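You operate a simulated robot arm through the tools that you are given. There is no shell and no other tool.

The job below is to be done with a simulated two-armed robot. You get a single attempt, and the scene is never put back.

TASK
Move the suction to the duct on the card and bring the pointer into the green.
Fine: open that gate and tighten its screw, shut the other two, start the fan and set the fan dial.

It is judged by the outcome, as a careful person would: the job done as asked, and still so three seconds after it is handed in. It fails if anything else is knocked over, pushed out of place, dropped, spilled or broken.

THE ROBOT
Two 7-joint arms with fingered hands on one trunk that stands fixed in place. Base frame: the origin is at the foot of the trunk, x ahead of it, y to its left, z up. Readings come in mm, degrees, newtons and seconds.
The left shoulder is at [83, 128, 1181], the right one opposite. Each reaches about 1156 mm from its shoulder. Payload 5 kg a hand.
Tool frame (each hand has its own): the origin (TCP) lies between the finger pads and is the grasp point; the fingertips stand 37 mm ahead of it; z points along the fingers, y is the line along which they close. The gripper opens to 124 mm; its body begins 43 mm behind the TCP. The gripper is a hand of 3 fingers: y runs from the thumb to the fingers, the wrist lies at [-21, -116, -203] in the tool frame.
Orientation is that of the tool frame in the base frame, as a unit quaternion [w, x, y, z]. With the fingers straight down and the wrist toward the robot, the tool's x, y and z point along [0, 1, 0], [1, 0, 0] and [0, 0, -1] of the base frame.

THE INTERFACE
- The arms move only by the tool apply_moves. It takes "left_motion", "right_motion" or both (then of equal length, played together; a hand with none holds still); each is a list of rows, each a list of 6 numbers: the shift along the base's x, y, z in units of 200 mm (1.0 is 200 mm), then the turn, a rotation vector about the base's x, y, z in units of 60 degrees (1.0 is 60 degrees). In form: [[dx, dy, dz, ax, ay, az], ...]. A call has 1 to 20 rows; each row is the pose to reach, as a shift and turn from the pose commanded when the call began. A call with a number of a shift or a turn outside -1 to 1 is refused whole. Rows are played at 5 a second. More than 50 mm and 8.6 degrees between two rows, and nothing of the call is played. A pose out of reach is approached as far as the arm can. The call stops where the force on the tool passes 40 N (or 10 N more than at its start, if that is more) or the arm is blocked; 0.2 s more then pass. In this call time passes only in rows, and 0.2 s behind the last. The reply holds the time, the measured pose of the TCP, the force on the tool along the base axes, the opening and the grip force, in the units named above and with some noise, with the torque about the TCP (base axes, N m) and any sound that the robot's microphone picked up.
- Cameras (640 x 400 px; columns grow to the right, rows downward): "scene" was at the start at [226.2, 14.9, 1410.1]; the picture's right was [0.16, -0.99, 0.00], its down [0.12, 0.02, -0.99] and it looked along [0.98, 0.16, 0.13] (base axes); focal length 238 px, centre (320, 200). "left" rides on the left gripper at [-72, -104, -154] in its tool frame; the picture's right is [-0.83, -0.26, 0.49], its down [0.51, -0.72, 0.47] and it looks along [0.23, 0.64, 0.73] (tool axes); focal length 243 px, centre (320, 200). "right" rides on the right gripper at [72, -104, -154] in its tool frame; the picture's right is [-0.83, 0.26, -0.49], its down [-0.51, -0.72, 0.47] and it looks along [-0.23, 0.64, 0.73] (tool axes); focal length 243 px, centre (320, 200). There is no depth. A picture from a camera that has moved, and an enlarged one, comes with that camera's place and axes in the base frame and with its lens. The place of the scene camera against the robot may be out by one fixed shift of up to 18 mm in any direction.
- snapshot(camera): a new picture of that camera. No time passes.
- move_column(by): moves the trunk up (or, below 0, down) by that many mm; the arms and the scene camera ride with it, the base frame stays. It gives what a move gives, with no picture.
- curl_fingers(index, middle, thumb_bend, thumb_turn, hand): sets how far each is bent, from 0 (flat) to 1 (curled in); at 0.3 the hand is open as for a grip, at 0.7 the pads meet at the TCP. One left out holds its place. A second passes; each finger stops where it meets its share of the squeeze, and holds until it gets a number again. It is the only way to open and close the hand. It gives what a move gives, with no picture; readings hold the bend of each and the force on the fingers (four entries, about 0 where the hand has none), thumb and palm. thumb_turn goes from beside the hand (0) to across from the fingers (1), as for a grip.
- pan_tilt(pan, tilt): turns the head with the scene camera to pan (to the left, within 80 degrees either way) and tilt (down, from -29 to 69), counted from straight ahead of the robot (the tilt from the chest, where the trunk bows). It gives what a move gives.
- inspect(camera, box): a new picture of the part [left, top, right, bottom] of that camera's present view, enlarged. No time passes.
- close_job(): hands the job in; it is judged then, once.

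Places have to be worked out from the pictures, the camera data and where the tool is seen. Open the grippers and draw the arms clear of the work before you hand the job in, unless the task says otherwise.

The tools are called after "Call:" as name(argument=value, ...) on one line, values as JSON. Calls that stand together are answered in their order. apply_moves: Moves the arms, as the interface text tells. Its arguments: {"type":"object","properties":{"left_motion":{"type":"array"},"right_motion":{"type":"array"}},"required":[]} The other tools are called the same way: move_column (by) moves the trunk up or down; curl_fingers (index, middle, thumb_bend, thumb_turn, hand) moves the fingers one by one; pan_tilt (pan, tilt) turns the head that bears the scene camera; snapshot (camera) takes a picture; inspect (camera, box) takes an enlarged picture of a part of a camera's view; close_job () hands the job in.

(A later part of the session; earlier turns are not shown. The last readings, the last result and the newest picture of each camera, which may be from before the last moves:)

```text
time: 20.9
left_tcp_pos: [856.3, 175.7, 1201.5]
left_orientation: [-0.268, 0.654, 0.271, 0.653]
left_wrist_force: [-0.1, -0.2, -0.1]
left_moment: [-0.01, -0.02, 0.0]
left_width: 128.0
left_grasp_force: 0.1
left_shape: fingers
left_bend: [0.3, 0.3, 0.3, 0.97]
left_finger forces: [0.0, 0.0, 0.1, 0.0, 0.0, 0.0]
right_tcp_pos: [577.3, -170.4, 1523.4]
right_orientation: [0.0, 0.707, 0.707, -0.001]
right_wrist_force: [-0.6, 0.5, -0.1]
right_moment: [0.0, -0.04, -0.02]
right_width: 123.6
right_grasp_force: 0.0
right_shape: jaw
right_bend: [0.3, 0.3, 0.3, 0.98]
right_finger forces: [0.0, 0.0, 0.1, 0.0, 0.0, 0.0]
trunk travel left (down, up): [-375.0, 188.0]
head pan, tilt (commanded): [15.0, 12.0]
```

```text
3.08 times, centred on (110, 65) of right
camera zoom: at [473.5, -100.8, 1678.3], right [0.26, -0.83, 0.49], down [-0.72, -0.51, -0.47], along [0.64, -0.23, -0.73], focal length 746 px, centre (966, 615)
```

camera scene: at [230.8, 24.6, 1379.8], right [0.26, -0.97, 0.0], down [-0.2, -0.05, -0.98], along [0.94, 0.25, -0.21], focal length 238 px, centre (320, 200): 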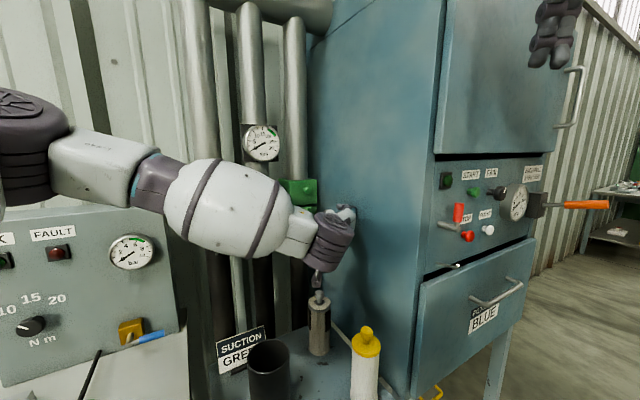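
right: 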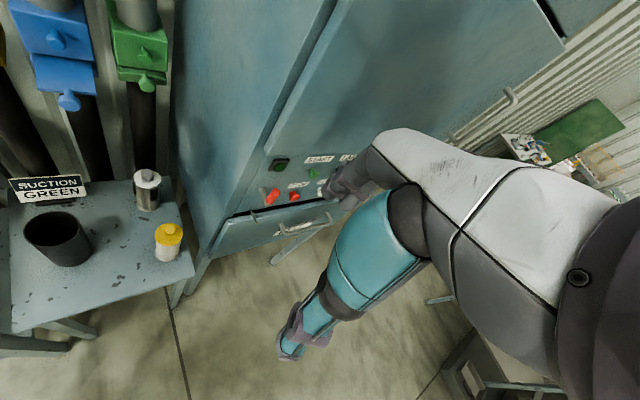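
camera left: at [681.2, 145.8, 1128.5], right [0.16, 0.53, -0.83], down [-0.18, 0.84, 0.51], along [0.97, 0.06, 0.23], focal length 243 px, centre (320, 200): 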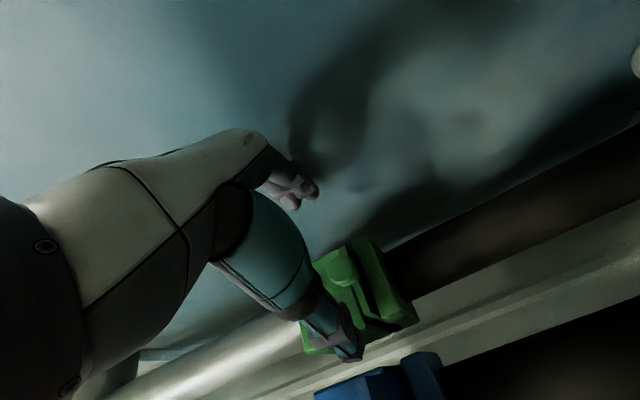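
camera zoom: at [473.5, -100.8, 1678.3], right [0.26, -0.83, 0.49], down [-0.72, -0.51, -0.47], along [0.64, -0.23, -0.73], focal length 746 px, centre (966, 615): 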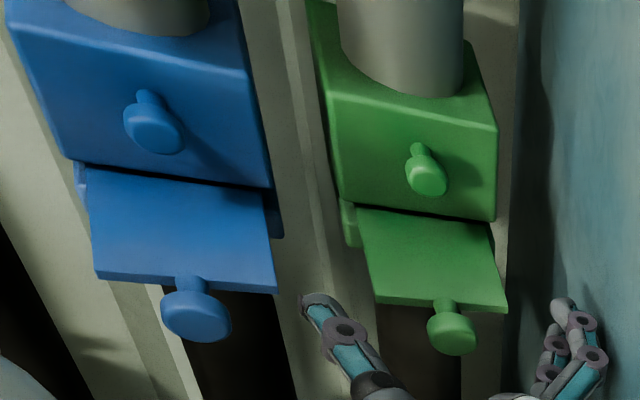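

Green stays open with the hand released. I back off 45 mm and rise 60 mm to face the green screw knob, then look.

Call:
apply_moves(left_motion=[[-0.08, -0.08, 0, 0, 0, 0], [-0.16, -0.16, 0, 0, 0, 0], [-0.16, -0.16, 0.15, 0, 0, 0], [-0.16, -0.16, 0.3, 0, 0, 0]])

Call:
snapshot(camera="left")

Call:
inspect(camera="left", box=[260, 160, 460, 300])

Call:
snapshot(camera="scene")

```text
time: 21.9
left_tcp_pos: [823.2, 143.5, 1263.6]
left_orientation: [-0.268, 0.654, 0.272, 0.653]
left_wrist_force: [-0.2, -0.2, -0.2]
left_moment: [0.0, 0.0, 0.0]
left_width: 128.5
left_grasp_force: 0.0
left_shape: fingers
left_bend: [0.3, 0.3, 0.3, 0.97]
left_finger forces: [0.1, 0.0, 0.0, 0.1, 0.0, 0.1]
right_tcp_pos: [574.5, -171.3, 1525.1]
right_orientation: [0.001, 0.707, 0.707, 0.001]
right_wrist_force: [0.0, -0.7, -0.3]
right_moment: [-0.02, 0.03, 0.0]
right_width: 123.9
right_grasp_force: 0.1
right_shape: jaw
right_bend: [0.3, 0.3, 0.3, 0.98]
right_finger forces: [0.0, 0.1, 0.0, 0.0, 0.0, 0.1]
trunk travel left (down, up): [-375.0, 188.0]
head pan, tilt (commanded): [15.0, 12.0]
```

```text
taken
camera left: at [641.1, 109.2, 1191.8], right [0.17, 0.53, -0.83], down [-0.18, 0.85, 0.5], along [0.97, 0.06, 0.23], focal length 243 px, centre (320, 200)
```

left: 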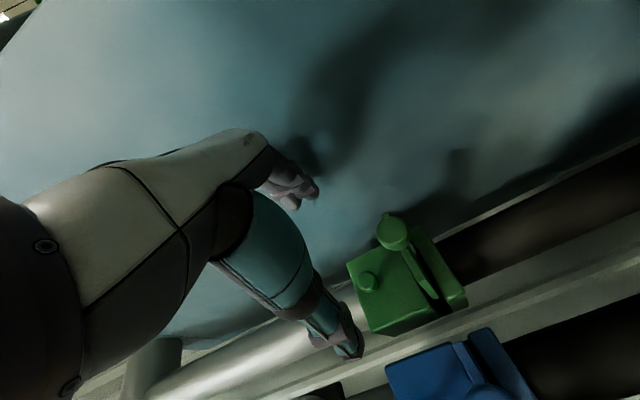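

```text
2.86 times, centred on (360, 230) of left
camera zoom: at [641.1, 109.2, 1191.8], right [0.17, 0.53, -0.83], down [-0.18, 0.85, 0.5], along [0.97, 0.06, 0.23], focal length 693 px, centre (206, 114)
```

zoom: 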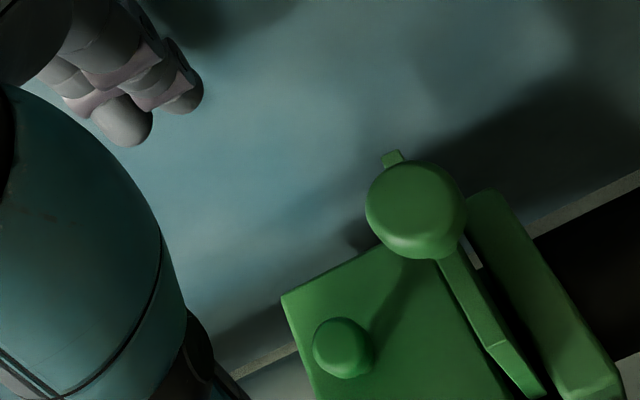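

```text
taken
camera scene: at [229.6, 24.6, 1380.0], right [0.26, -0.97, 0.0], down [-0.2, -0.05, -0.98], along [0.95, 0.25, -0.21], focal length 238 px, centre (320, 200)
```

scene: 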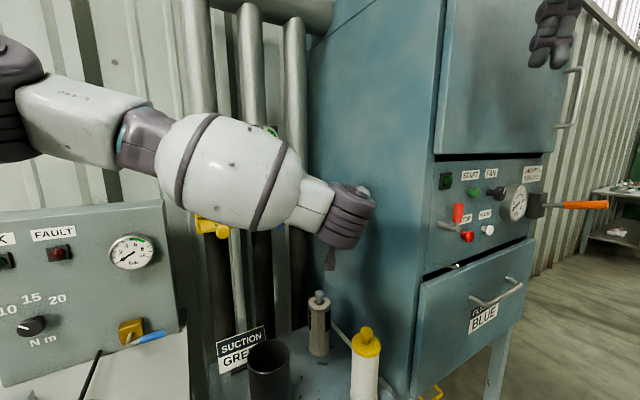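

The screw knob is on the hand's axis about 142 mm ahead at [924,244,1262], with the gate face ~30 mm behind it. I pre-roll the hand −25° about that axis (start of a clockwise stroke) and advance most of the way.

Call:
apply_moves(left_motion=[[0, 0, 0, -0.074, -0.074, 0], [-0.002, 0.002, -0.004, -0.148, -0.148, 0], [-0.003, 0.003, -0.008, -0.222, -0.222, 0], [-0.003, 0.003, -0.01, -0.295, -0.295, 0], [0.1, 0.106, -0.01, -0.295, -0.295, 0], [0.2, 0.206, -0.01, -0.295, -0.295, 0], [0.3, 0.306, -0.01, -0.295, -0.295, 0]])

Call:
inspect(camera="left", box=[240, 140, 460, 340])

Call:
inspect(camera="right", box=[60, 0, 200, 100])

```text
time: 23.5
left_tcp_pos: [884.7, 205.8, 1259.9]
left_orientation: [-0.121, 0.579, 0.406, 0.696]
left_wrist_force: [-0.4, -0.9, -0.4]
left_moment: [0.04, 0.02, -0.01]
left_width: 128.6
left_grasp_force: 0.1
left_shape: fingers
left_bend: [0.3, 0.3, 0.3, 0.97]
left_finger forces: [0.1, 0.0, 0.1, 0.1, 0.0, 0.0]
right_tcp_pos: [578.4, -168.9, 1524.9]
right_orientation: [0.0, 0.707, 0.708, 0.0]
right_wrist_force: [1.0, -0.5, 0.5]
right_moment: [0.01, 0.02, 0.01]
right_width: 123.4
right_grasp_force: 0.2
right_shape: jaw
right_bend: [0.3, 0.3, 0.3, 0.98]
right_finger forces: [0.1, 0.0, 0.1, 0.1, 0.1, 0.1]
trunk travel left (down, up): [-375.0, 188.0]
head pan, tilt (commanded): [15.0, 12.0]
```

```text
2.00 times, centred on (350, 240) of left
camera zoom: at [732.2, 142.9, 1150.9], right [0.43, 0.26, -0.86], down [-0.28, 0.95, 0.15], along [0.86, 0.18, 0.48], focal length 485 px, centre (260, 120)
```

zoom: 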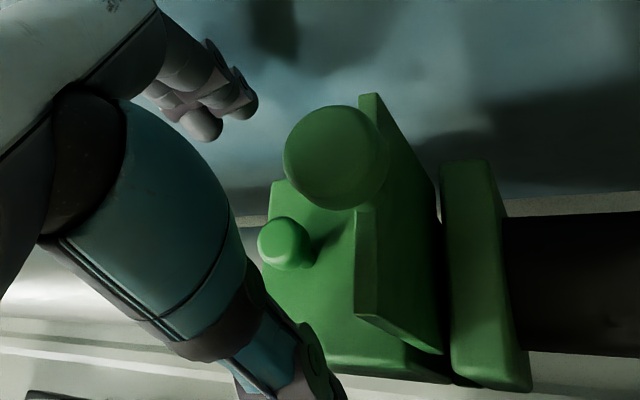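

```text
4.00 times, centred on (130, 50) of right
camera zoom: at [474.0, -99.9, 1678.2], right [0.26, -0.83, 0.49], down [-0.72, -0.51, -0.47], along [0.64, -0.23, -0.73], focal length 970 px, centre (1080, 800)
```

zoom: 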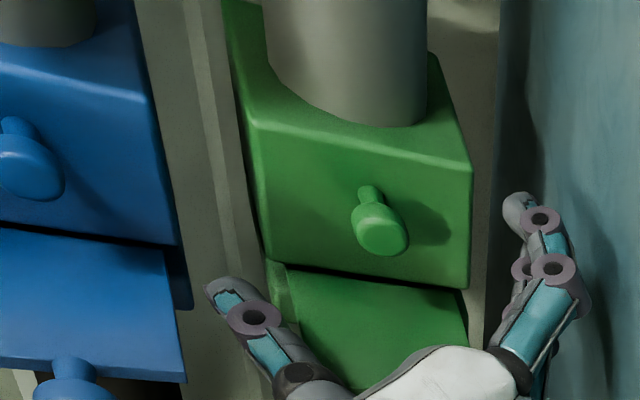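

The screw remains on the axis, about 50 mm ahead. I advance 30 mm more in 10 mm steps, watching force.

Call:
apply_moves(left_motion=[[0.035, 0.035, 0.003, 0, 0, 0], [0.071, 0.071, 0.006, 0, 0, 0], [0.106, 0.106, 0.006, 0, 0, 0]])

Call:
inspect(camera="left", box=[240, 140, 460, 340])

Call:
inspect(camera="right", box=[60, 0, 200, 100])

```text
time: 24.3
left_tcp_pos: [905.6, 227.0, 1261.1]
left_orientation: [-0.121, 0.579, 0.406, 0.696]
left_wrist_force: [0.3, -1.0, 0.3]
left_moment: [-0.03, 0.03, 0.04]
left_width: 128.4
left_grasp_force: 0.0
left_shape: fingers
left_bend: [0.3, 0.3, 0.3, 0.97]
left_finger forces: [0.0, 0.0, 0.1, 0.0, 0.1, 0.0]
right_tcp_pos: [576.3, -169.9, 1525.9]
right_orientation: [0.0, 0.707, 0.707, -0.001]
right_wrist_force: [-0.6, 0.4, 0.2]
right_moment: [0.01, 0.01, 0.0]
right_width: 123.6
right_grasp_force: 0.1
right_shape: jaw
right_bend: [0.3, 0.3, 0.3, 0.98]
right_finger forces: [0.1, 0.1, 0.0, 0.1, 0.1, 0.0]
trunk travel left (down, up): [-375.0, 188.0]
head pan, tilt (commanded): [15.0, 12.0]
```

```text
2.00 times, centred on (350, 240) of left
camera zoom: at [752.8, 163.4, 1152.4], right [0.43, 0.26, -0.86], down [-0.28, 0.95, 0.15], along [0.86, 0.18, 0.48], focal length 485 px, centre (260, 120)
```

zoom: 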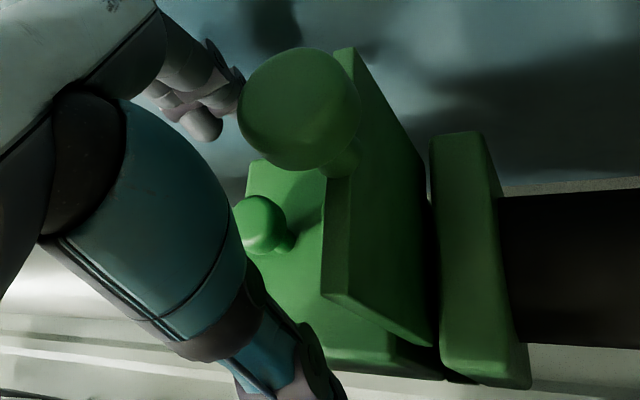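

```text
4.00 times, centred on (130, 50) of right
camera zoom: at [473.2, -100.4, 1678.5], right [0.26, -0.83, 0.49], down [-0.72, -0.51, -0.47], along [0.64, -0.23, -0.73], focal length 970 px, centre (1080, 800)
```

zoom: 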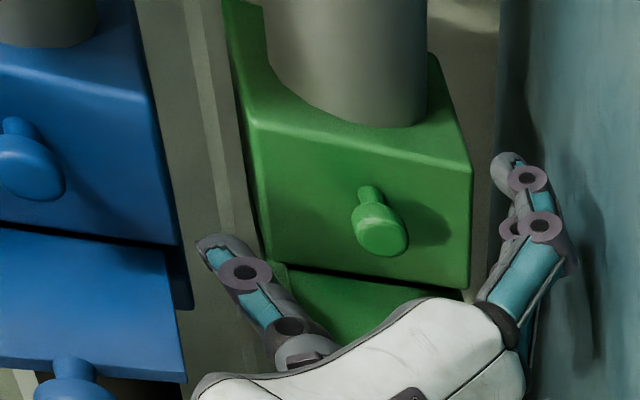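

Hand is around the screw knob with no contact force. I close the fingers on it.

Call:
curl_fingers(hand="left", index=0.75, middle=0.75, thumb_bend=0.75)

Call:
inspect(camera="right", box=[60, 0, 200, 100])

Call:
inspect(camera="left", box=[240, 140, 460, 340])

```text
time: 25.3
left_tcp_pos: [905.9, 227.1, 1262.6]
left_orientation: [-0.121, 0.579, 0.407, 0.696]
left_wrist_force: [7.9, 6.2, 6.3]
left_moment: [0.17, -0.01, 0.02]
left_width: 18.2
left_grasp_force: 16.7
left_shape: fingers
left_bend: [0.71, 0.71, 0.67, 0.97]
left_finger forces: [10.1, 10.2, 0.0, 0.1, 12.5, 0.0]
right_tcp_pos: [577.0, -169.3, 1523.9]
right_orientation: [0.0, 0.707, 0.707, 0.0]
right_wrist_force: [0.2, -0.7, -0.2]
right_moment: [0.01, 0.01, 0.01]
right_width: 123.6
right_grasp_force: 0.0
right_shape: jaw
right_bend: [0.3, 0.3, 0.3, 0.98]
right_finger forces: [0.1, 0.0, 0.0, 0.0, 0.0, 0.0]
trunk travel left (down, up): [-375.0, 188.0]
head pan, tilt (commanded): [15.0, 12.0]
```

```text
4.00 times, centred on (130, 50) of right
camera zoom: at [474.0, -99.5, 1678.3], right [0.26, -0.83, 0.49], down [-0.72, -0.51, -0.47], along [0.64, -0.23, -0.73], focal length 970 px, centre (1080, 800)
```

zoom: 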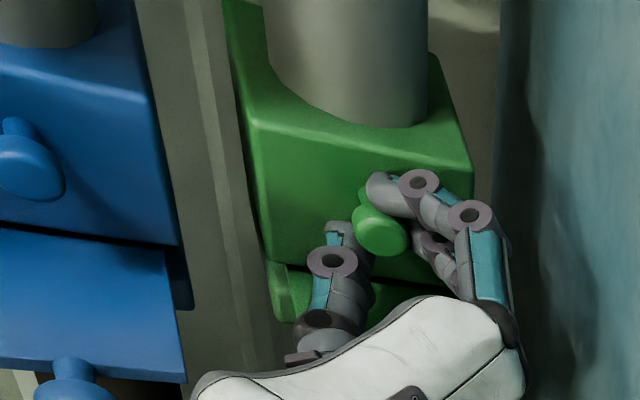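

```text
2.00 times, centred on (350, 240) of left
camera zoom: at [753.6, 164.2, 1152.5], right [0.43, 0.26, -0.86], down [-0.28, 0.95, 0.15], along [0.86, 0.18, 0.48], focal length 485 px, centre (260, 120)
```

zoom: 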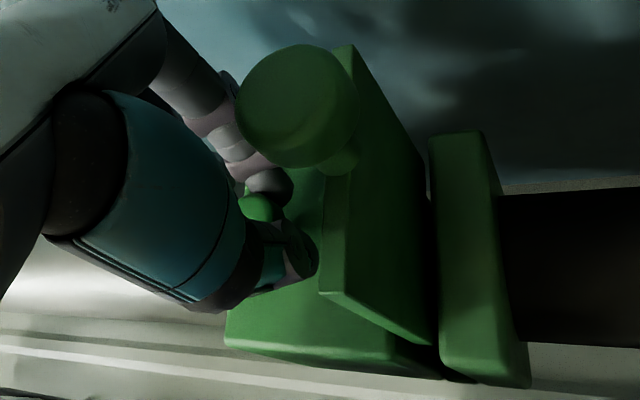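

Grip is 17 N and a bit behind the head; I squeeze firmer before turning.

Call:
curl_fingers(hand="left", index=0.85, middle=0.85, thumb_bend=0.85)

Call:
apply_moves(left_motion=[[0, 0, 0, 0.088, 0.088, 0], [0, 0, 0, 0.177, 0.177, 0], [0, 0, 0, 0.265, 0.265, 0]])

Call:
inspect(camera="right", box=[60, 0, 200, 100])

Call:
inspect(camera="left", box=[240, 140, 460, 340])

```text
time: 26.3
left_tcp_pos: [906.6, 228.0, 1260.9]
left_orientation: [-0.12, 0.579, 0.407, 0.696]
left_wrist_force: [8.3, 9.0, 8.2]
left_moment: [0.18, -0.15, 0.03]
left_width: 15.0
left_grasp_force: 20.8
left_shape: fingers
left_bend: [0.71, 0.67, 0.69, 0.96]
left_finger forces: [9.3, 14.7, 0.0, 0.0, 17.2, 0.0]
right_tcp_pos: [577.1, -168.9, 1524.4]
right_orientation: [0.0, 0.707, 0.707, 0.0]
right_wrist_force: [0.9, 1.1, 0.5]
right_moment: [0.02, -0.01, 0.0]
right_width: 123.6
right_grasp_force: 0.1
right_shape: jaw
right_bend: [0.3, 0.3, 0.3, 0.98]
right_finger forces: [0.0, 0.1, 0.0, 0.0, 0.0, 0.0]
trunk travel left (down, up): [-375.0, 188.0]
head pan, tilt (commanded): [15.0, 12.0]
```

```text
time: 27.1
left_tcp_pos: [905.9, 227.1, 1261.1]
left_orientation: [-0.255, 0.648, 0.286, 0.658]
left_wrist_force: [8.8, 11.0, 12.7]
left_moment: [0.26, -0.29, 0.1]
left_width: 12.9
left_grasp_force: 22.0
left_shape: fingers
left_bend: [0.71, 0.71, 0.71, 0.95]
left_finger forces: [8.7, 19.1, 0.0, 0.0, 16.2, 0.1]
right_tcp_pos: [576.3, -169.0, 1525.0]
right_orientation: [0.0, 0.707, 0.707, -0.001]
right_wrist_force: [0.7, -0.3, 0.1]
right_moment: [0.03, -0.01, 0.01]
right_width: 123.6
right_grasp_force: 0.0
right_shape: jaw
right_bend: [0.3, 0.3, 0.3, 0.98]
right_finger forces: [0.1, 0.0, 0.0, 0.0, 0.0, 0.0]
trunk travel left (down, up): [-375.0, 188.0]
head pan, tilt (commanded): [15.0, 12.0]
```

```text
4.00 times, centred on (130, 50) of right
camera zoom: at [473.3, -99.1, 1678.6], right [0.26, -0.83, 0.49], down [-0.72, -0.51, -0.47], along [0.64, -0.23, -0.73], focal length 970 px, centre (1080, 800)
```

zoom: 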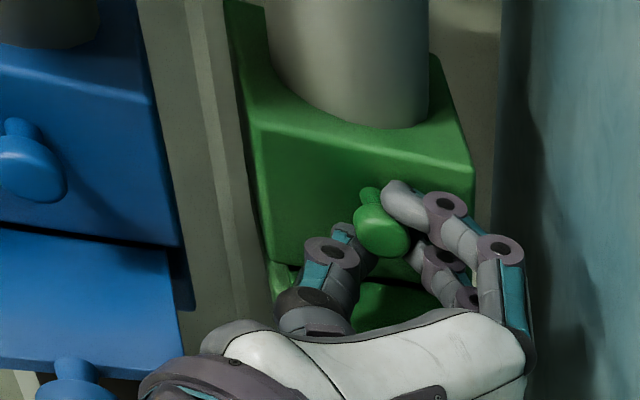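

```text
2.00 times, centred on (350, 240) of left
camera zoom: at [726.7, 190.9, 1185.3], right [0.19, 0.5, -0.84], down [-0.19, 0.86, 0.47], along [0.96, 0.07, 0.26], focal length 485 px, centre (260, 120)
```

zoom: 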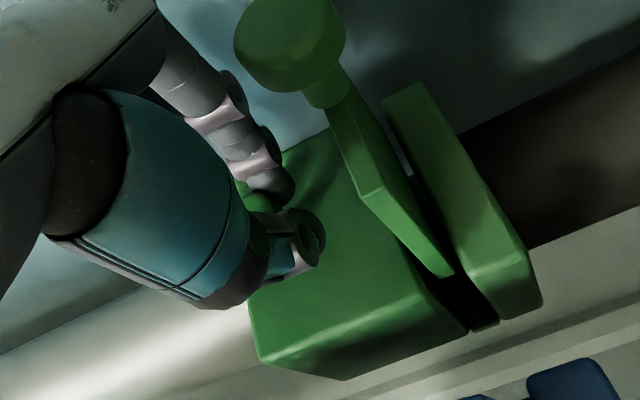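

The torque about the screw axis is near zero so far, so it seems to be turning freely. I keep turning clockwise another 30° and check the torque.

Call:
apply_moves(left_motion=[[0, 0, 0, 0.088, 0.088, 0], [0, 0, 0, 0.177, 0.177, 0], [0, 0, 0, 0.265, 0.265, 0], [0, 0, 0, 0.354, 0.354, 0]])

Call:
inspect(camera="right", box=[60, 0, 200, 100])

Call:
inspect(camera="left", box=[240, 140, 460, 340])

```text
time: 28.1
left_tcp_pos: [906.1, 227.9, 1261.2]
left_orientation: [-0.417, 0.699, 0.108, 0.571]
left_wrist_force: [12.6, 10.1, 14.0]
left_moment: [0.25, -0.31, -0.01]
left_width: 11.9
left_grasp_force: 23.6
left_shape: fingers
left_bend: [0.71, 0.71, 0.71, 0.94]
left_finger forces: [8.4, 20.8, 0.1, 0.1, 17.2, 0.1]
right_tcp_pos: [576.2, -170.3, 1526.1]
right_orientation: [0.001, 0.707, 0.708, -0.001]
right_wrist_force: [-0.1, -0.1, 0.4]
right_moment: [0.01, 0.03, 0.02]
right_width: 123.5
right_grasp_force: 0.1
right_shape: jaw
right_bend: [0.3, 0.3, 0.3, 0.98]
right_finger forces: [0.1, 0.0, 0.1, 0.0, 0.0, 0.0]
trunk travel left (down, up): [-375.0, 188.0]
head pan, tilt (commanded): [15.0, 12.0]
```

```text
4.00 times, centred on (130, 50) of right
camera zoom: at [473.6, -99.1, 1678.5], right [0.26, -0.83, 0.49], down [-0.72, -0.51, -0.47], along [0.64, -0.23, -0.73], focal length 970 px, centre (1080, 800)
```

zoom: 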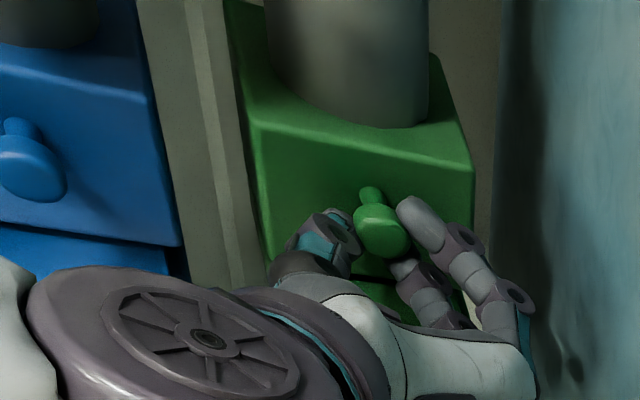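

```text
2.00 times, centred on (350, 240) of left
camera zoom: at [709.0, 208.3, 1245.9], right [-0.09, 0.78, -0.62], down [0.05, 0.62, 0.78], along [1.0, 0.04, -0.09], focal length 485 px, centre (260, 120)
```

zoom: 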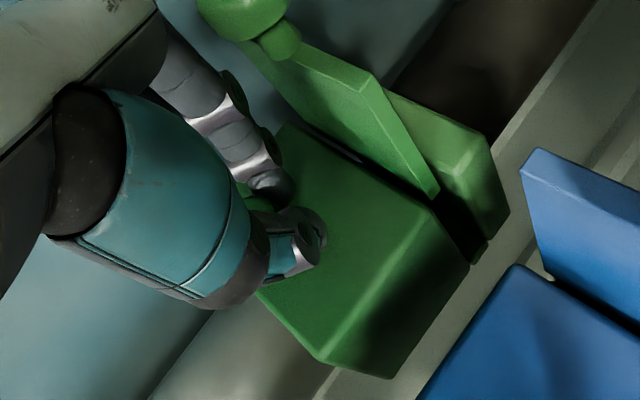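

Still almost no torque, so the screw is turning with little resistance. I turn another 15° to the end of this stroke.

Call:
apply_moves(left_motion=[[0, 0, 0, 0.088, 0.088, 0], [0, 0, 0, 0.177, 0.177, 0]])

Call:
inspect(camera="right", box=[60, 0, 200, 100])

```text
time: 28.7
left_tcp_pos: [906.6, 226.9, 1261.9]
left_orientation: [-0.488, 0.708, 0.017, 0.51]
left_wrist_force: [12.8, 8.5, 13.8]
left_moment: [0.24, -0.3, -0.03]
left_width: 11.9
left_grasp_force: 23.8
left_shape: fingers
left_bend: [0.71, 0.71, 0.71, 0.94]
left_finger forces: [8.3, 19.6, 0.0, 0.0, 18.0, 0.0]
right_tcp_pos: [576.0, -169.4, 1524.7]
right_orientation: [0.0, 0.707, 0.707, 0.0]
right_wrist_force: [0.1, -0.7, -0.3]
right_moment: [0.02, 0.0, 0.02]
right_width: 124.1
right_grasp_force: 0.1
right_shape: jaw
right_bend: [0.3, 0.3, 0.3, 0.98]
right_finger forces: [0.0, 0.1, 0.1, 0.0, 0.0, 0.0]
trunk travel left (down, up): [-375.0, 188.0]
head pan, tilt (commanded): [15.0, 12.0]
```

```text
4.00 times, centred on (130, 50) of right
camera zoom: at [473.8, -99.4, 1678.4], right [0.26, -0.83, 0.49], down [-0.72, -0.51, -0.47], along [0.64, -0.23, -0.73], focal length 970 px, centre (1080, 800)
```

zoom: 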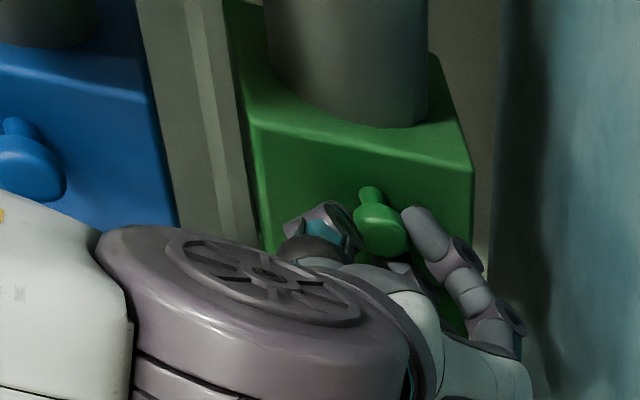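

There's a small, steady resisting torque (~0.04 N·m), as of a free-running screw. I loosen the fingers, rotate the hand back 72°, and grip again for another clockwise stroke.

Call:
curl_fingers(hand="left", index=0.5, middle=0.5, thumb_bend=0.5)

Call:
inspect(camera="right", box=[60, 0, 200, 100])

```text
time: 29.7
left_tcp_pos: [906.6, 225.7, 1260.2]
left_orientation: [-0.488, 0.708, 0.016, 0.51]
left_wrist_force: [-0.1, -0.1, 0.2]
left_moment: [0.0, -0.01, -0.01]
left_width: 67.2
left_grasp_force: 0.0
left_shape: fingers
left_bend: [0.5, 0.5, 0.5, 0.97]
left_finger forces: [0.1, 0.1, 0.0, 0.0, 0.0, 0.1]
right_tcp_pos: [576.9, -170.8, 1523.7]
right_orientation: [0.0, 0.707, 0.707, 0.0]
right_wrist_force: [0.2, 0.0, -0.8]
right_moment: [0.0, -0.01, -0.01]
right_width: 123.6
right_grasp_force: 0.0
right_shape: jaw
right_bend: [0.3, 0.3, 0.3, 0.98]
right_finger forces: [0.0, 0.0, 0.0, 0.0, 0.1, 0.1]
trunk travel left (down, up): [-375.0, 188.0]
head pan, tilt (commanded): [15.0, 12.0]
```

```text
4.00 times, centred on (130, 50) of right
camera zoom: at [473.6, -100.7, 1678.3], right [0.26, -0.83, 0.49], down [-0.72, -0.51, -0.47], along [0.64, -0.23, -0.73], focal length 970 px, centre (1080, 800)
```

zoom: 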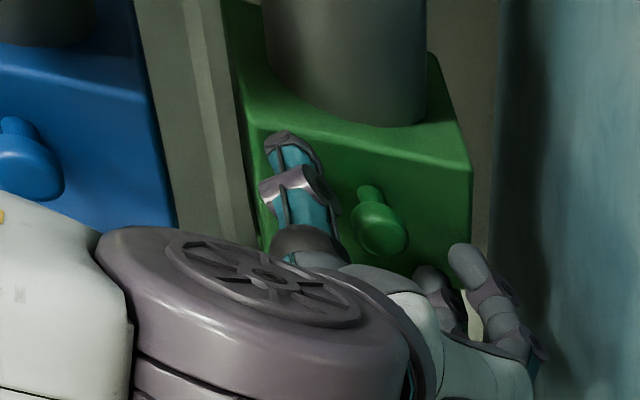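

Fingers are free of the knob. I rotate back 72° and back off 6 mm so the next grip lands on the knob head rather than its neck.

Call:
apply_moves(left_motion=[[-0.011, -0.011, 0, -0.095, -0.095, 0], [-0.021, -0.021, 0, -0.19, -0.19, 0], [-0.021, -0.021, 0, -0.285, -0.285, 0], [-0.021, -0.021, 0, -0.38, -0.38, 0], [-0.021, -0.021, 0, -0.475, -0.475, 0], [-0.021, -0.021, 0, -0.57, -0.57, 0], [-0.021, -0.021, 0, -0.665, -0.665, 0], [-0.021, -0.021, 0, -0.76, -0.76, 0], [-0.021, -0.021, 0, -0.855, -0.855, 0]])

Call:
curl_fingers(hand="left", index=0.8, middle=0.8, thumb_bend=0.8)

Call:
inspect(camera="right", box=[60, 0, 200, 100])

Call:
inspect(camera="left", box=[240, 140, 460, 340])

```text
time: 31.7
left_tcp_pos: [902.3, 222.3, 1259.9]
left_orientation: [-0.089, 0.561, 0.431, 0.701]
left_wrist_force: [-0.4, -0.3, 0.1]
left_moment: [-0.01, 0.01, 0.02]
left_width: 67.0
left_grasp_force: 0.0
left_shape: fingers
left_bend: [0.5, 0.5, 0.5, 0.97]
left_finger forces: [0.0, 0.1, 0.0, 0.0, 0.0, 0.0]
right_tcp_pos: [578.5, -170.6, 1523.7]
right_orientation: [0.0, 0.707, 0.707, 0.0]
right_wrist_force: [0.0, 0.0, 0.3]
right_moment: [0.02, 0.02, 0.0]
right_width: 124.0
right_grasp_force: 0.0
right_shape: jaw
right_bend: [0.3, 0.3, 0.3, 0.98]
right_finger forces: [0.0, 0.1, 0.0, 0.1, 0.0, 0.1]
trunk travel left (down, up): [-375.0, 188.0]
head pan, tilt (commanded): [15.0, 12.0]
```

```text
time: 32.7
left_tcp_pos: [900.2, 224.1, 1262.4]
left_orientation: [-0.09, 0.56, 0.431, 0.701]
left_wrist_force: [5.9, 9.3, 11.0]
left_moment: [0.23, -0.23, 0.03]
left_width: 17.1
left_grasp_force: 20.3
left_shape: fingers
left_bend: [0.63, 0.72, 0.69, 0.96]
left_finger forces: [10.8, 13.4, 0.0, 0.0, 16.9, 0.0]
right_tcp_pos: [575.8, -167.7, 1525.4]
right_orientation: [0.001, 0.707, 0.707, 0.001]
right_wrist_force: [0.1, 0.4, -0.9]
right_moment: [0.0, -0.04, -0.01]
right_width: 123.6
right_grasp_force: 0.0
right_shape: jaw
right_bend: [0.3, 0.3, 0.3, 0.98]
right_finger forces: [0.1, 0.0, 0.0, 0.0, 0.0, 0.0]
trunk travel left (down, up): [-375.0, 188.0]
head pan, tilt (commanded): [15.0, 12.0]
```

```text
4.00 times, centred on (130, 50) of right
camera zoom: at [472.5, -99.0, 1678.9], right [0.26, -0.83, 0.49], down [-0.72, -0.51, -0.47], along [0.64, -0.23, -0.73], focal length 970 px, centre (1080, 800)
```

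zoom: 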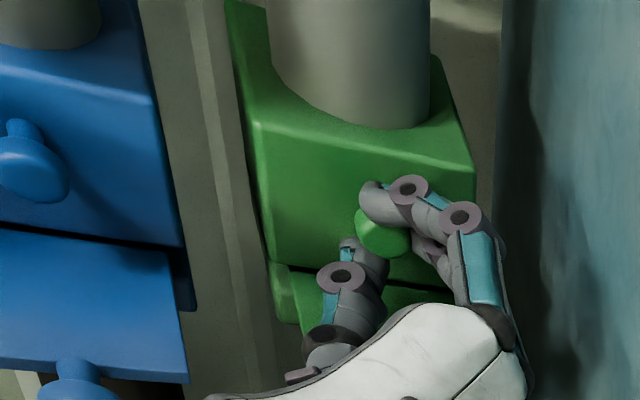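

```text
2.00 times, centred on (350, 240) of left
camera zoom: at [755.3, 153.4, 1148.1], right [0.48, 0.21, -0.85], down [-0.29, 0.96, 0.07], along [0.83, 0.21, 0.52], focal length 485 px, centre (260, 120)
```

zoom: 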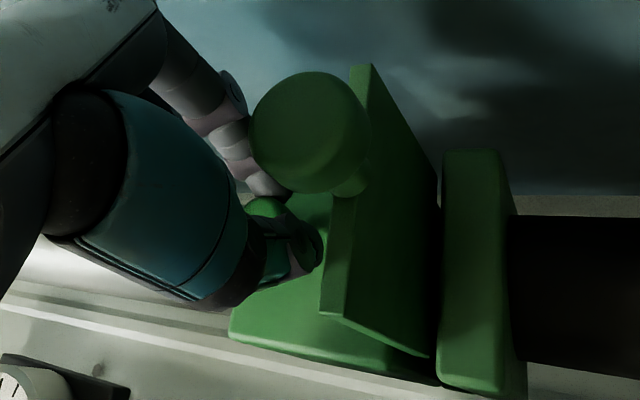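

Gripped again. I turn clockwise 72° in two calls and watch the torque about the screw axis.

Call:
apply_moves(left_motion=[[0, 0, 0, 0.095, 0.095, 0], [0, 0, 0, 0.19, 0.19, 0], [0, 0, 0, 0.285, 0.285, 0], [0, 0, 0, 0.38, 0.38, 0], [0, 0, 0, 0.475, 0.475, 0]])

Call:
apply_moves(left_motion=[[0, 0, 0, 0.095, 0.095, 0], [0, 0, 0, 0.19, 0.19, 0], [0, 0, 0, 0.285, 0.285, 0], [0, 0, 0, 0.38, 0.38, 0]])

Call:
inspect(camera="right", box=[60, 0, 200, 100])

```text
time: 33.9
left_tcp_pos: [899.9, 222.6, 1261.3]
left_orientation: [-0.327, 0.675, 0.211, 0.627]
left_wrist_force: [13.4, 8.9, 21.2]
left_moment: [0.37, -0.37, -0.1]
left_width: 15.3
left_grasp_force: 24.7
left_shape: fingers
left_bend: [0.63, 0.72, 0.71, 0.95]
left_finger forces: [8.5, 25.0, 0.1, 0.0, 15.7, 0.0]
right_tcp_pos: [575.9, -169.9, 1523.7]
right_orientation: [0.001, 0.707, 0.707, -0.001]
right_wrist_force: [0.0, 0.0, -0.5]
right_moment: [0.0, -0.01, 0.03]
right_width: 123.7
right_grasp_force: 0.1
right_shape: jaw
right_bend: [0.3, 0.3, 0.3, 0.98]
right_finger forces: [0.0, 0.0, 0.0, 0.0, 0.1, 0.0]
trunk travel left (down, up): [-375.0, 188.0]
head pan, tilt (commanded): [15.0, 12.0]
```

```text
time: 34.9
left_tcp_pos: [901.3, 221.8, 1261.2]
left_orientation: [-0.488, 0.707, 0.015, 0.511]
left_wrist_force: [17.3, 6.2, 21.2]
left_moment: [0.39, -0.4, -0.09]
left_width: 14.7
left_grasp_force: 26.3
left_shape: fingers
left_bend: [0.71, 0.72, 0.71, 0.95]
left_finger forces: [8.1, 26.0, 0.0, 0.0, 18.9, 0.1]
right_tcp_pos: [577.5, -169.8, 1524.4]
right_orientation: [-0.001, 0.707, 0.707, -0.001]
right_wrist_force: [0.2, -0.8, 0.0]
right_moment: [0.0, -0.02, -0.02]
right_width: 123.5
right_grasp_force: 0.0
right_shape: jaw
right_bend: [0.3, 0.3, 0.3, 0.98]
right_finger forces: [0.0, 0.0, 0.0, 0.0, 0.0, 0.0]
trunk travel left (down, up): [-375.0, 188.0]
head pan, tilt (commanded): [15.0, 12.0]
```

```text
4.00 times, centred on (130, 50) of right
camera zoom: at [473.5, -99.8, 1678.4], right [0.26, -0.83, 0.49], down [-0.72, -0.51, -0.47], along [0.64, -0.23, -0.73], focal length 970 px, centre (1080, 800)
```

zoom: 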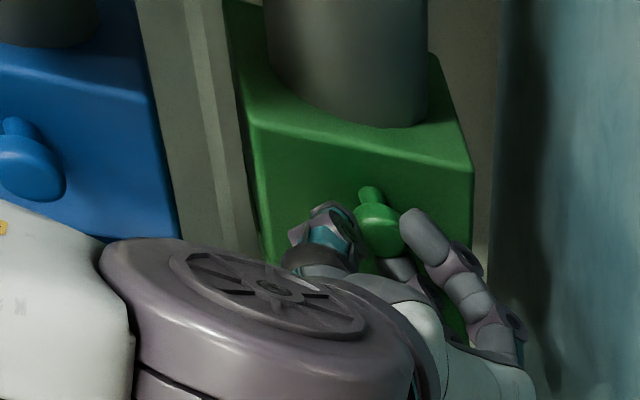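

Still turning freely (≈140° so far), though the hand seems a few mm low (21 N upward reaction). I release, rotate back, and check the centring by camera before the next stroke.

Call:
curl_fingers(hand="left", index=0.5, middle=0.5, thumb_bend=0.5)

Call:
apply_moves(left_motion=[[0, 0, 0.01, -0.095, -0.095, 0], [0, 0, 0.015, -0.19, -0.19, 0], [0, 0, 0.015, -0.285, -0.285, 0], [0, 0, 0.015, -0.38, -0.38, 0], [0, 0, 0.015, -0.475, -0.475, 0], [0, 0, 0.015, -0.57, -0.57, 0], [0, 0, 0.015, -0.665, -0.665, 0], [0, 0, 0.015, -0.76, -0.76, 0], [0, 0, 0.015, -0.855, -0.855, 0]])

Call:
inspect(camera="left", box=[240, 140, 440, 300])

Call:
inspect(camera="right", box=[60, 0, 200, 100])

```text
time: 35.9
left_tcp_pos: [901.5, 221.5, 1260.3]
left_orientation: [-0.488, 0.708, 0.017, 0.51]
left_wrist_force: [-0.2, 0.1, 0.0]
left_moment: [0.02, 0.01, -0.02]
left_width: 66.9
left_grasp_force: 0.1
left_shape: fingers
left_bend: [0.5, 0.5, 0.5, 0.97]
left_finger forces: [0.0, 0.0, 0.0, 0.0, 0.0, 0.0]
right_tcp_pos: [576.3, -168.8, 1524.9]
right_orientation: [0.0, 0.707, 0.707, 0.001]
right_wrist_force: [-0.8, 0.3, -0.7]
right_moment: [0.04, 0.01, -0.02]
right_width: 123.5
right_grasp_force: 0.0
right_shape: jaw
right_bend: [0.3, 0.3, 0.3, 0.98]
right_finger forces: [0.0, 0.0, 0.0, 0.0, 0.0, 0.1]
trunk travel left (down, up): [-375.0, 188.0]
head pan, tilt (commanded): [15.0, 12.0]
```

```text
time: 37.9
left_tcp_pos: [902.1, 222.8, 1263.2]
left_orientation: [-0.089, 0.561, 0.431, 0.701]
left_wrist_force: [-0.4, -0.7, 0.1]
left_moment: [0.02, 0.01, 0.0]
left_width: 67.2
left_grasp_force: 0.1
left_shape: fingers
left_bend: [0.5, 0.5, 0.5, 0.97]
left_finger forces: [0.1, 0.0, 0.0, 0.0, 0.1, 0.0]
right_tcp_pos: [577.6, -171.1, 1524.1]
right_orientation: [0.0, 0.707, 0.707, 0.0]
right_wrist_force: [0.4, -0.4, -0.4]
right_moment: [-0.01, 0.0, -0.03]
right_width: 123.8
right_grasp_force: 0.0
right_shape: jaw
right_bend: [0.3, 0.3, 0.3, 0.98]
right_finger forces: [0.0, 0.0, 0.0, 0.1, 0.0, 0.0]
trunk travel left (down, up): [-375.0, 188.0]
head pan, tilt (commanded): [15.0, 12.0]
```

```text
2.50 times, centred on (340, 220) of left
camera zoom: at [755.9, 152.0, 1149.6], right [0.48, 0.21, -0.85], down [-0.29, 0.96, 0.07], along [0.83, 0.21, 0.52], focal length 606 px, centre (270, 150)
```

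zoom: 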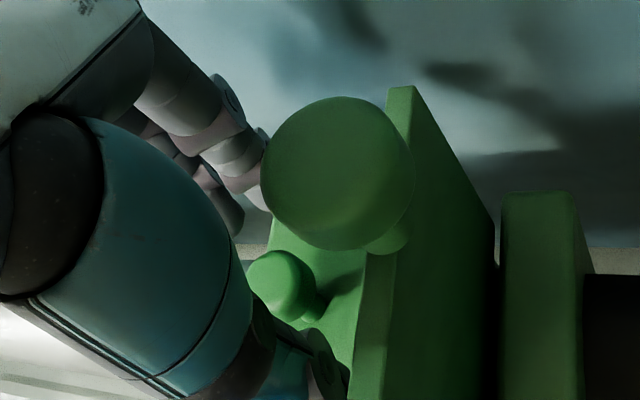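

```text
4.00 times, centred on (130, 50) of right
camera zoom: at [474.4, -100.3, 1678.1], right [0.26, -0.83, 0.49], down [-0.72, -0.51, -0.47], along [0.64, -0.23, -0.73], focal length 970 px, centre (1080, 800)
```

zoom: 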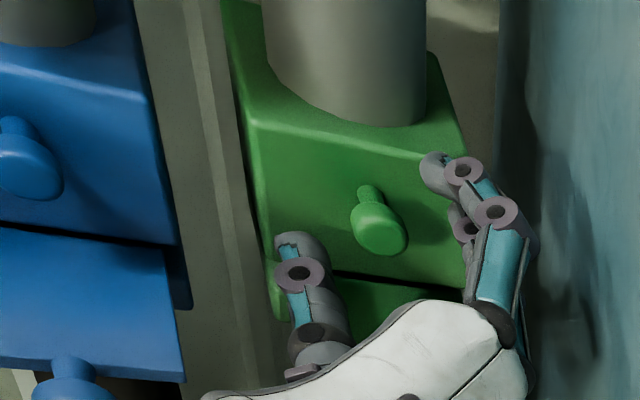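

The screw is on the axis now, ~30 mm ahead of the TCP. I move in 4 mm, grip and make the third clockwise stroke.

Call:
apply_moves(left_motion=[[0.014, 0.014, 0, 0, 0, 0]])

Call:
curl_fingers(hand="left", index=0.85, middle=0.85, thumb_bend=0.85)

Call:
apply_moves(left_motion=[[0, 0, 0, 0.095, 0.095, 0], [0, 0, 0, 0.19, 0.19, 0], [0, 0, 0, 0.285, 0.285, 0], [0, 0, 0, 0.38, 0.38, 0], [0, 0, 0, 0.475, 0.475, 0]])

Call:
apply_moves(left_motion=[[0, 0, 0, 0.095, 0.095, 0], [0, 0, 0, 0.19, 0.19, 0], [0, 0, 0, 0.285, 0.285, 0], [0, 0, 0, 0.38, 0.38, 0]])

Call:
inspect(camera="right", box=[60, 0, 200, 100])

```text
time: 38.3
left_tcp_pos: [904.3, 224.7, 1264.8]
left_orientation: [-0.09, 0.561, 0.431, 0.701]
left_wrist_force: [0.5, 0.2, 0.1]
left_moment: [-0.01, 0.02, 0.02]
left_width: 67.0
left_grasp_force: 0.1
left_shape: fingers
left_bend: [0.5, 0.5, 0.5, 0.97]
left_finger forces: [0.0, 0.1, 0.0, 0.0, 0.0, 0.1]
right_tcp_pos: [576.9, -170.8, 1524.9]
right_orientation: [0.0, 0.707, 0.708, 0.001]
right_wrist_force: [0.5, -0.6, 0.4]
right_moment: [-0.01, -0.01, -0.02]
right_width: 123.7
right_grasp_force: 0.1
right_shape: jaw
right_bend: [0.3, 0.3, 0.3, 0.98]
right_finger forces: [0.0, 0.1, 0.1, 0.0, 0.0, 0.0]
trunk travel left (down, up): [-375.0, 188.0]
head pan, tilt (commanded): [15.0, 12.0]
```

```text
time: 39.3
left_tcp_pos: [904.9, 226.7, 1261.6]
left_orientation: [-0.091, 0.562, 0.432, 0.7]
left_wrist_force: [-3.3, 10.9, -10.1]
left_moment: [-0.1, 0.17, 0.34]
left_width: 16.2
left_grasp_force: 13.9
left_shape: fingers
left_bend: [0.63, 0.85, 0.7, 0.96]
left_finger forces: [8.1, 0.0, 0.0, 0.0, 18.4, 0.0]
right_tcp_pos: [576.8, -168.0, 1524.4]
right_orientation: [0.0, 0.708, 0.707, -0.001]
right_wrist_force: [-0.4, 0.1, 0.5]
right_moment: [0.04, 0.02, -0.01]
right_width: 123.3
right_grasp_force: 0.1
right_shape: jaw
right_bend: [0.3, 0.3, 0.3, 0.98]
right_finger forces: [0.1, 0.1, 0.0, 0.0, 0.1, 0.0]
trunk travel left (down, up): [-375.0, 188.0]
head pan, tilt (commanded): [15.0, 12.0]
```

```text
time: 40.5
left_tcp_pos: [905.8, 226.7, 1263.2]
left_orientation: [-0.327, 0.677, 0.212, 0.625]
left_wrist_force: [1.5, 9.4, -9.6]
left_moment: [-0.08, 0.13, 0.13]
left_width: 10.2
left_grasp_force: 11.7
left_shape: fingers
left_bend: [0.71, 0.85, 0.73, 0.93]
left_finger forces: [8.1, 0.1, 0.0, 0.1, 15.7, 0.0]
right_tcp_pos: [578.9, -167.5, 1523.7]
right_orientation: [0.0, 0.707, 0.707, -0.001]
right_wrist_force: [-0.2, 0.0, 0.8]
right_moment: [0.02, 0.01, -0.01]
right_width: 123.7
right_grasp_force: 0.1
right_shape: jaw
right_bend: [0.3, 0.3, 0.3, 0.98]
right_finger forces: [0.0, 0.0, 0.1, 0.0, 0.0, 0.1]
trunk travel left (down, up): [-375.0, 188.0]
head pan, tilt (commanded): [15.0, 12.0]
```

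```text
time: 41.5
left_tcp_pos: [905.5, 227.1, 1261.9]
left_orientation: [-0.487, 0.709, 0.015, 0.51]
left_wrist_force: [1.2, 10.6, -13.3]
left_moment: [-0.17, 0.12, -0.04]
left_width: 3.7
left_grasp_force: 12.0
left_shape: fingers
left_bend: [0.71, 0.85, 0.77, 0.93]
left_finger forces: [8.4, 0.0, 0.0, 0.0, 15.5, 0.0]
right_tcp_pos: [578.7, -167.1, 1524.5]
right_orientation: [0.0, 0.707, 0.708, -0.001]
right_wrist_force: [0.3, 0.3, 0.0]
right_moment: [-0.01, 0.01, -0.05]
right_width: 123.9
right_grasp_force: 0.1
right_shape: jaw
right_bend: [0.3, 0.3, 0.3, 0.98]
right_finger forces: [0.0, 0.0, 0.0, 0.0, 0.0, 0.0]
trunk travel left (down, up): [-375.0, 188.0]
head pan, tilt (commanded): [15.0, 12.0]
```

```text
4.00 times, centred on (130, 50) of right
camera zoom: at [475.8, -97.9, 1677.8], right [0.26, -0.83, 0.49], down [-0.72, -0.51, -0.47], along [0.64, -0.23, -0.73], focal length 970 px, centre (1080, 800)
```

zoom: 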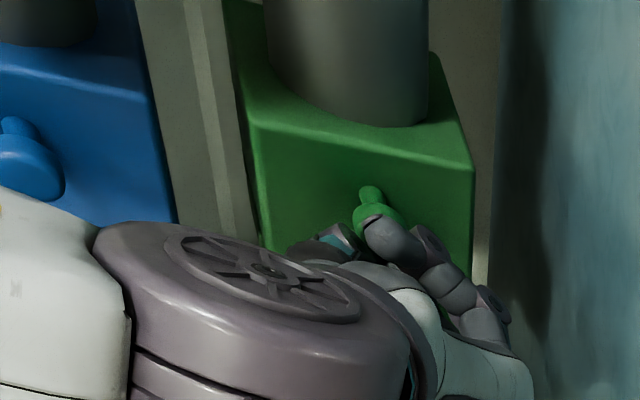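

On that stroke the hand was slightly high and the middle finger missed the knob, so it doesn't count. I release, rotate back, lower 2 mm and check the view before gripping again.

Call:
curl_fingers(hand="left", index=0.5, middle=0.5, thumb_bend=0.5)

Call:
apply_moves(left_motion=[[-0.005, -0.005, -0.005, -0.095, -0.095, 0], [-0.01, -0.01, -0.01, -0.19, -0.19, 0], [-0.014, -0.014, -0.01, -0.285, -0.285, 0], [-0.014, -0.014, -0.01, -0.38, -0.38, 0], [-0.014, -0.014, -0.01, -0.475, -0.475, 0], [-0.014, -0.014, -0.01, -0.57, -0.57, 0], [-0.014, -0.014, -0.01, -0.665, -0.665, 0], [-0.014, -0.014, -0.01, -0.76, -0.76, 0], [-0.014, -0.014, -0.01, -0.855, -0.855, 0]])

Call:
curl_fingers(hand="left", index=0.75, middle=0.75, thumb_bend=0.75)

Call:
inspect(camera="right", box=[60, 0, 200, 100])

Call:
inspect(camera="left", box=[240, 140, 440, 300])

```text
time: 42.5
left_tcp_pos: [904.6, 224.2, 1265.0]
left_orientation: [-0.488, 0.708, 0.017, 0.51]
left_wrist_force: [0.2, 0.0, 1.4]
left_moment: [0.02, -0.02, 0.01]
left_width: 66.9
left_grasp_force: 0.1
left_shape: fingers
left_bend: [0.5, 0.5, 0.5, 0.97]
left_finger forces: [0.1, 0.0, 0.0, 0.0, 0.0, 0.1]
right_tcp_pos: [575.0, -171.7, 1525.5]
right_orientation: [0.0, 0.707, 0.707, 0.0]
right_wrist_force: [0.9, -0.9, -0.3]
right_moment: [-0.01, -0.03, 0.03]
right_width: 123.3
right_grasp_force: 0.0
right_shape: jaw
right_bend: [0.3, 0.3, 0.3, 0.98]
right_finger forces: [0.1, 0.1, 0.0, 0.0, 0.0, 0.1]
trunk travel left (down, up): [-375.0, 188.0]
head pan, tilt (commanded): [15.0, 12.0]
```

```text
time: 44.5
left_tcp_pos: [902.9, 222.0, 1260.4]
left_orientation: [-0.089, 0.561, 0.431, 0.701]
left_wrist_force: [0.5, 0.3, 0.0]
left_moment: [0.02, 0.02, -0.02]
left_width: 67.1
left_grasp_force: 0.1
left_shape: fingers
left_bend: [0.5, 0.5, 0.5, 0.97]
left_finger forces: [0.1, 0.1, 0.0, 0.0, 0.0, 0.0]
right_tcp_pos: [576.8, -169.2, 1524.2]
right_orientation: [-0.001, 0.707, 0.707, -0.001]
right_wrist_force: [-0.4, 0.1, 0.3]
right_moment: [-0.03, 0.0, -0.01]
right_width: 123.7
right_grasp_force: 0.0
right_shape: jaw
right_bend: [0.3, 0.3, 0.3, 0.98]
right_finger forces: [0.2, 0.0, 0.0, 0.0, 0.1, 0.1]
trunk travel left (down, up): [-375.0, 188.0]
head pan, tilt (commanded): [15.0, 12.0]
```

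```text
time: 45.5
left_tcp_pos: [900.7, 223.1, 1262.6]
left_orientation: [-0.09, 0.56, 0.431, 0.702]
left_wrist_force: [5.0, 7.1, 8.2]
left_moment: [0.1, -0.09, 0.08]
left_width: 19.2
left_grasp_force: 18.6
left_shape: fingers
left_bend: [0.71, 0.73, 0.67, 0.97]
left_finger forces: [10.3, 13.2, 0.0, 0.0, 12.8, 0.0]
right_tcp_pos: [575.9, -168.6, 1524.4]
right_orientation: [0.0, 0.707, 0.707, 0.001]
right_wrist_force: [0.0, -0.4, -0.2]
right_moment: [0.03, 0.0, 0.0]
right_width: 123.7
right_grasp_force: 0.1
right_shape: jaw
right_bend: [0.3, 0.3, 0.3, 0.98]
right_finger forces: [0.0, 0.1, 0.0, 0.1, 0.0, 0.1]
trunk travel left (down, up): [-375.0, 188.0]
head pan, tilt (commanded): [15.0, 12.0]
```

```text
4.00 times, centred on (130, 50) of right
camera zoom: at [472.9, -99.4, 1678.7], right [0.26, -0.83, 0.49], down [-0.72, -0.51, -0.47], along [0.64, -0.23, -0.73], focal length 970 px, centre (1080, 800)
```

zoom: 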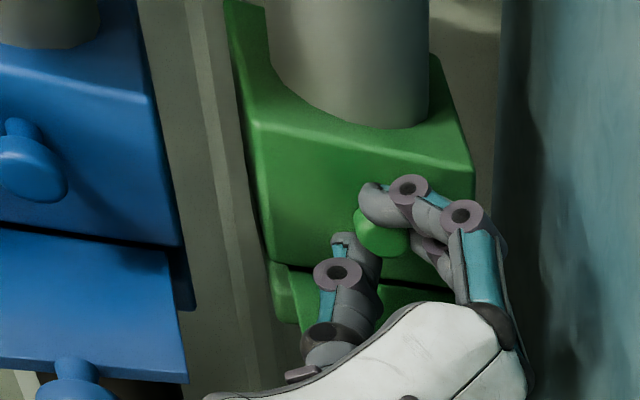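

```text
2.50 times, centred on (340, 220) of left
camera zoom: at [755.5, 153.1, 1148.7], right [0.48, 0.21, -0.85], down [-0.29, 0.96, 0.07], along [0.83, 0.21, 0.52], focal length 606 px, centre (270, 150)
```

zoom: 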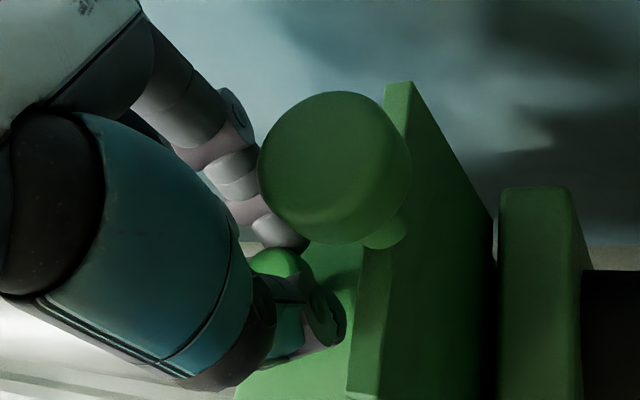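

Now all three digits hold the knob (10/13/13 N). I make the clockwise stroke.

Call:
apply_moves(left_motion=[[0, 0, 0, 0.095, 0.095, 0], [0, 0, 0, 0.19, 0.19, 0], [0, 0, 0, 0.285, 0.285, 0], [0, 0, 0, 0.38, 0.38, 0], [0, 0, 0, 0.475, 0.475, 0]])

Call:
apply_moves(left_motion=[[0, 0, 0, 0.095, 0.095, 0], [0, 0, 0, 0.19, 0.19, 0], [0, 0, 0, 0.285, 0.285, 0], [0, 0, 0, 0.38, 0.38, 0]])

Call:
inspect(camera="right", box=[60, 0, 200, 100])

```text
time: 46.7
left_tcp_pos: [900.4, 222.6, 1262.9]
left_orientation: [-0.327, 0.675, 0.211, 0.627]
left_wrist_force: [14.7, 7.2, 22.9]
left_moment: [0.33, -0.53, -0.21]
left_width: 17.4
left_grasp_force: 25.3
left_shape: fingers
left_bend: [0.71, 0.73, 0.69, 0.95]
left_finger forces: [9.4, 28.7, 0.1, 0.0, 11.8, 0.1]
right_tcp_pos: [576.6, -169.7, 1524.3]
right_orientation: [0.0, 0.707, 0.707, 0.0]
right_wrist_force: [0.0, 0.3, 0.0]
right_moment: [-0.02, 0.02, -0.02]
right_width: 124.0
right_grasp_force: 0.1
right_shape: jaw
right_bend: [0.3, 0.3, 0.3, 0.98]
right_finger forces: [0.1, 0.0, 0.0, 0.0, 0.0, 0.0]
trunk travel left (down, up): [-375.0, 188.0]
head pan, tilt (commanded): [15.0, 12.0]
```

```text
time: 47.7
left_tcp_pos: [902.8, 220.1, 1260.5]
left_orientation: [-0.488, 0.708, 0.014, 0.51]
left_wrist_force: [18.1, -2.2, 16.9]
left_moment: [0.32, -0.38, -0.36]
left_width: 13.0
left_grasp_force: 29.0
left_shape: fingers
left_bend: [0.72, 0.75, 0.71, 0.93]
left_finger forces: [9.7, 33.0, 0.0, 0.1, 14.5, 0.0]
right_tcp_pos: [577.9, -172.4, 1524.4]
right_orientation: [0.0, 0.707, 0.707, 0.0]
right_wrist_force: [0.2, -0.3, -0.1]
right_moment: [0.04, -0.01, 0.01]
right_width: 123.6
right_grasp_force: 0.1
right_shape: jaw
right_bend: [0.3, 0.3, 0.3, 0.98]
right_finger forces: [0.0, 0.1, 0.0, 0.1, 0.1, 0.0]
trunk travel left (down, up): [-375.0, 188.0]
head pan, tilt (commanded): [15.0, 12.0]
```

```text
4.00 times, centred on (130, 50) of right
camera zoom: at [474.9, -102.1, 1677.8], right [0.26, -0.83, 0.49], down [-0.72, -0.51, -0.47], along [0.64, -0.23, -0.73], focal length 970 px, centre (1080, 800)
```

zoom: 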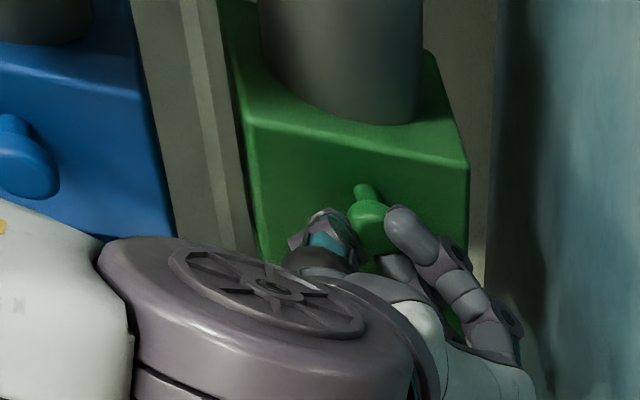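

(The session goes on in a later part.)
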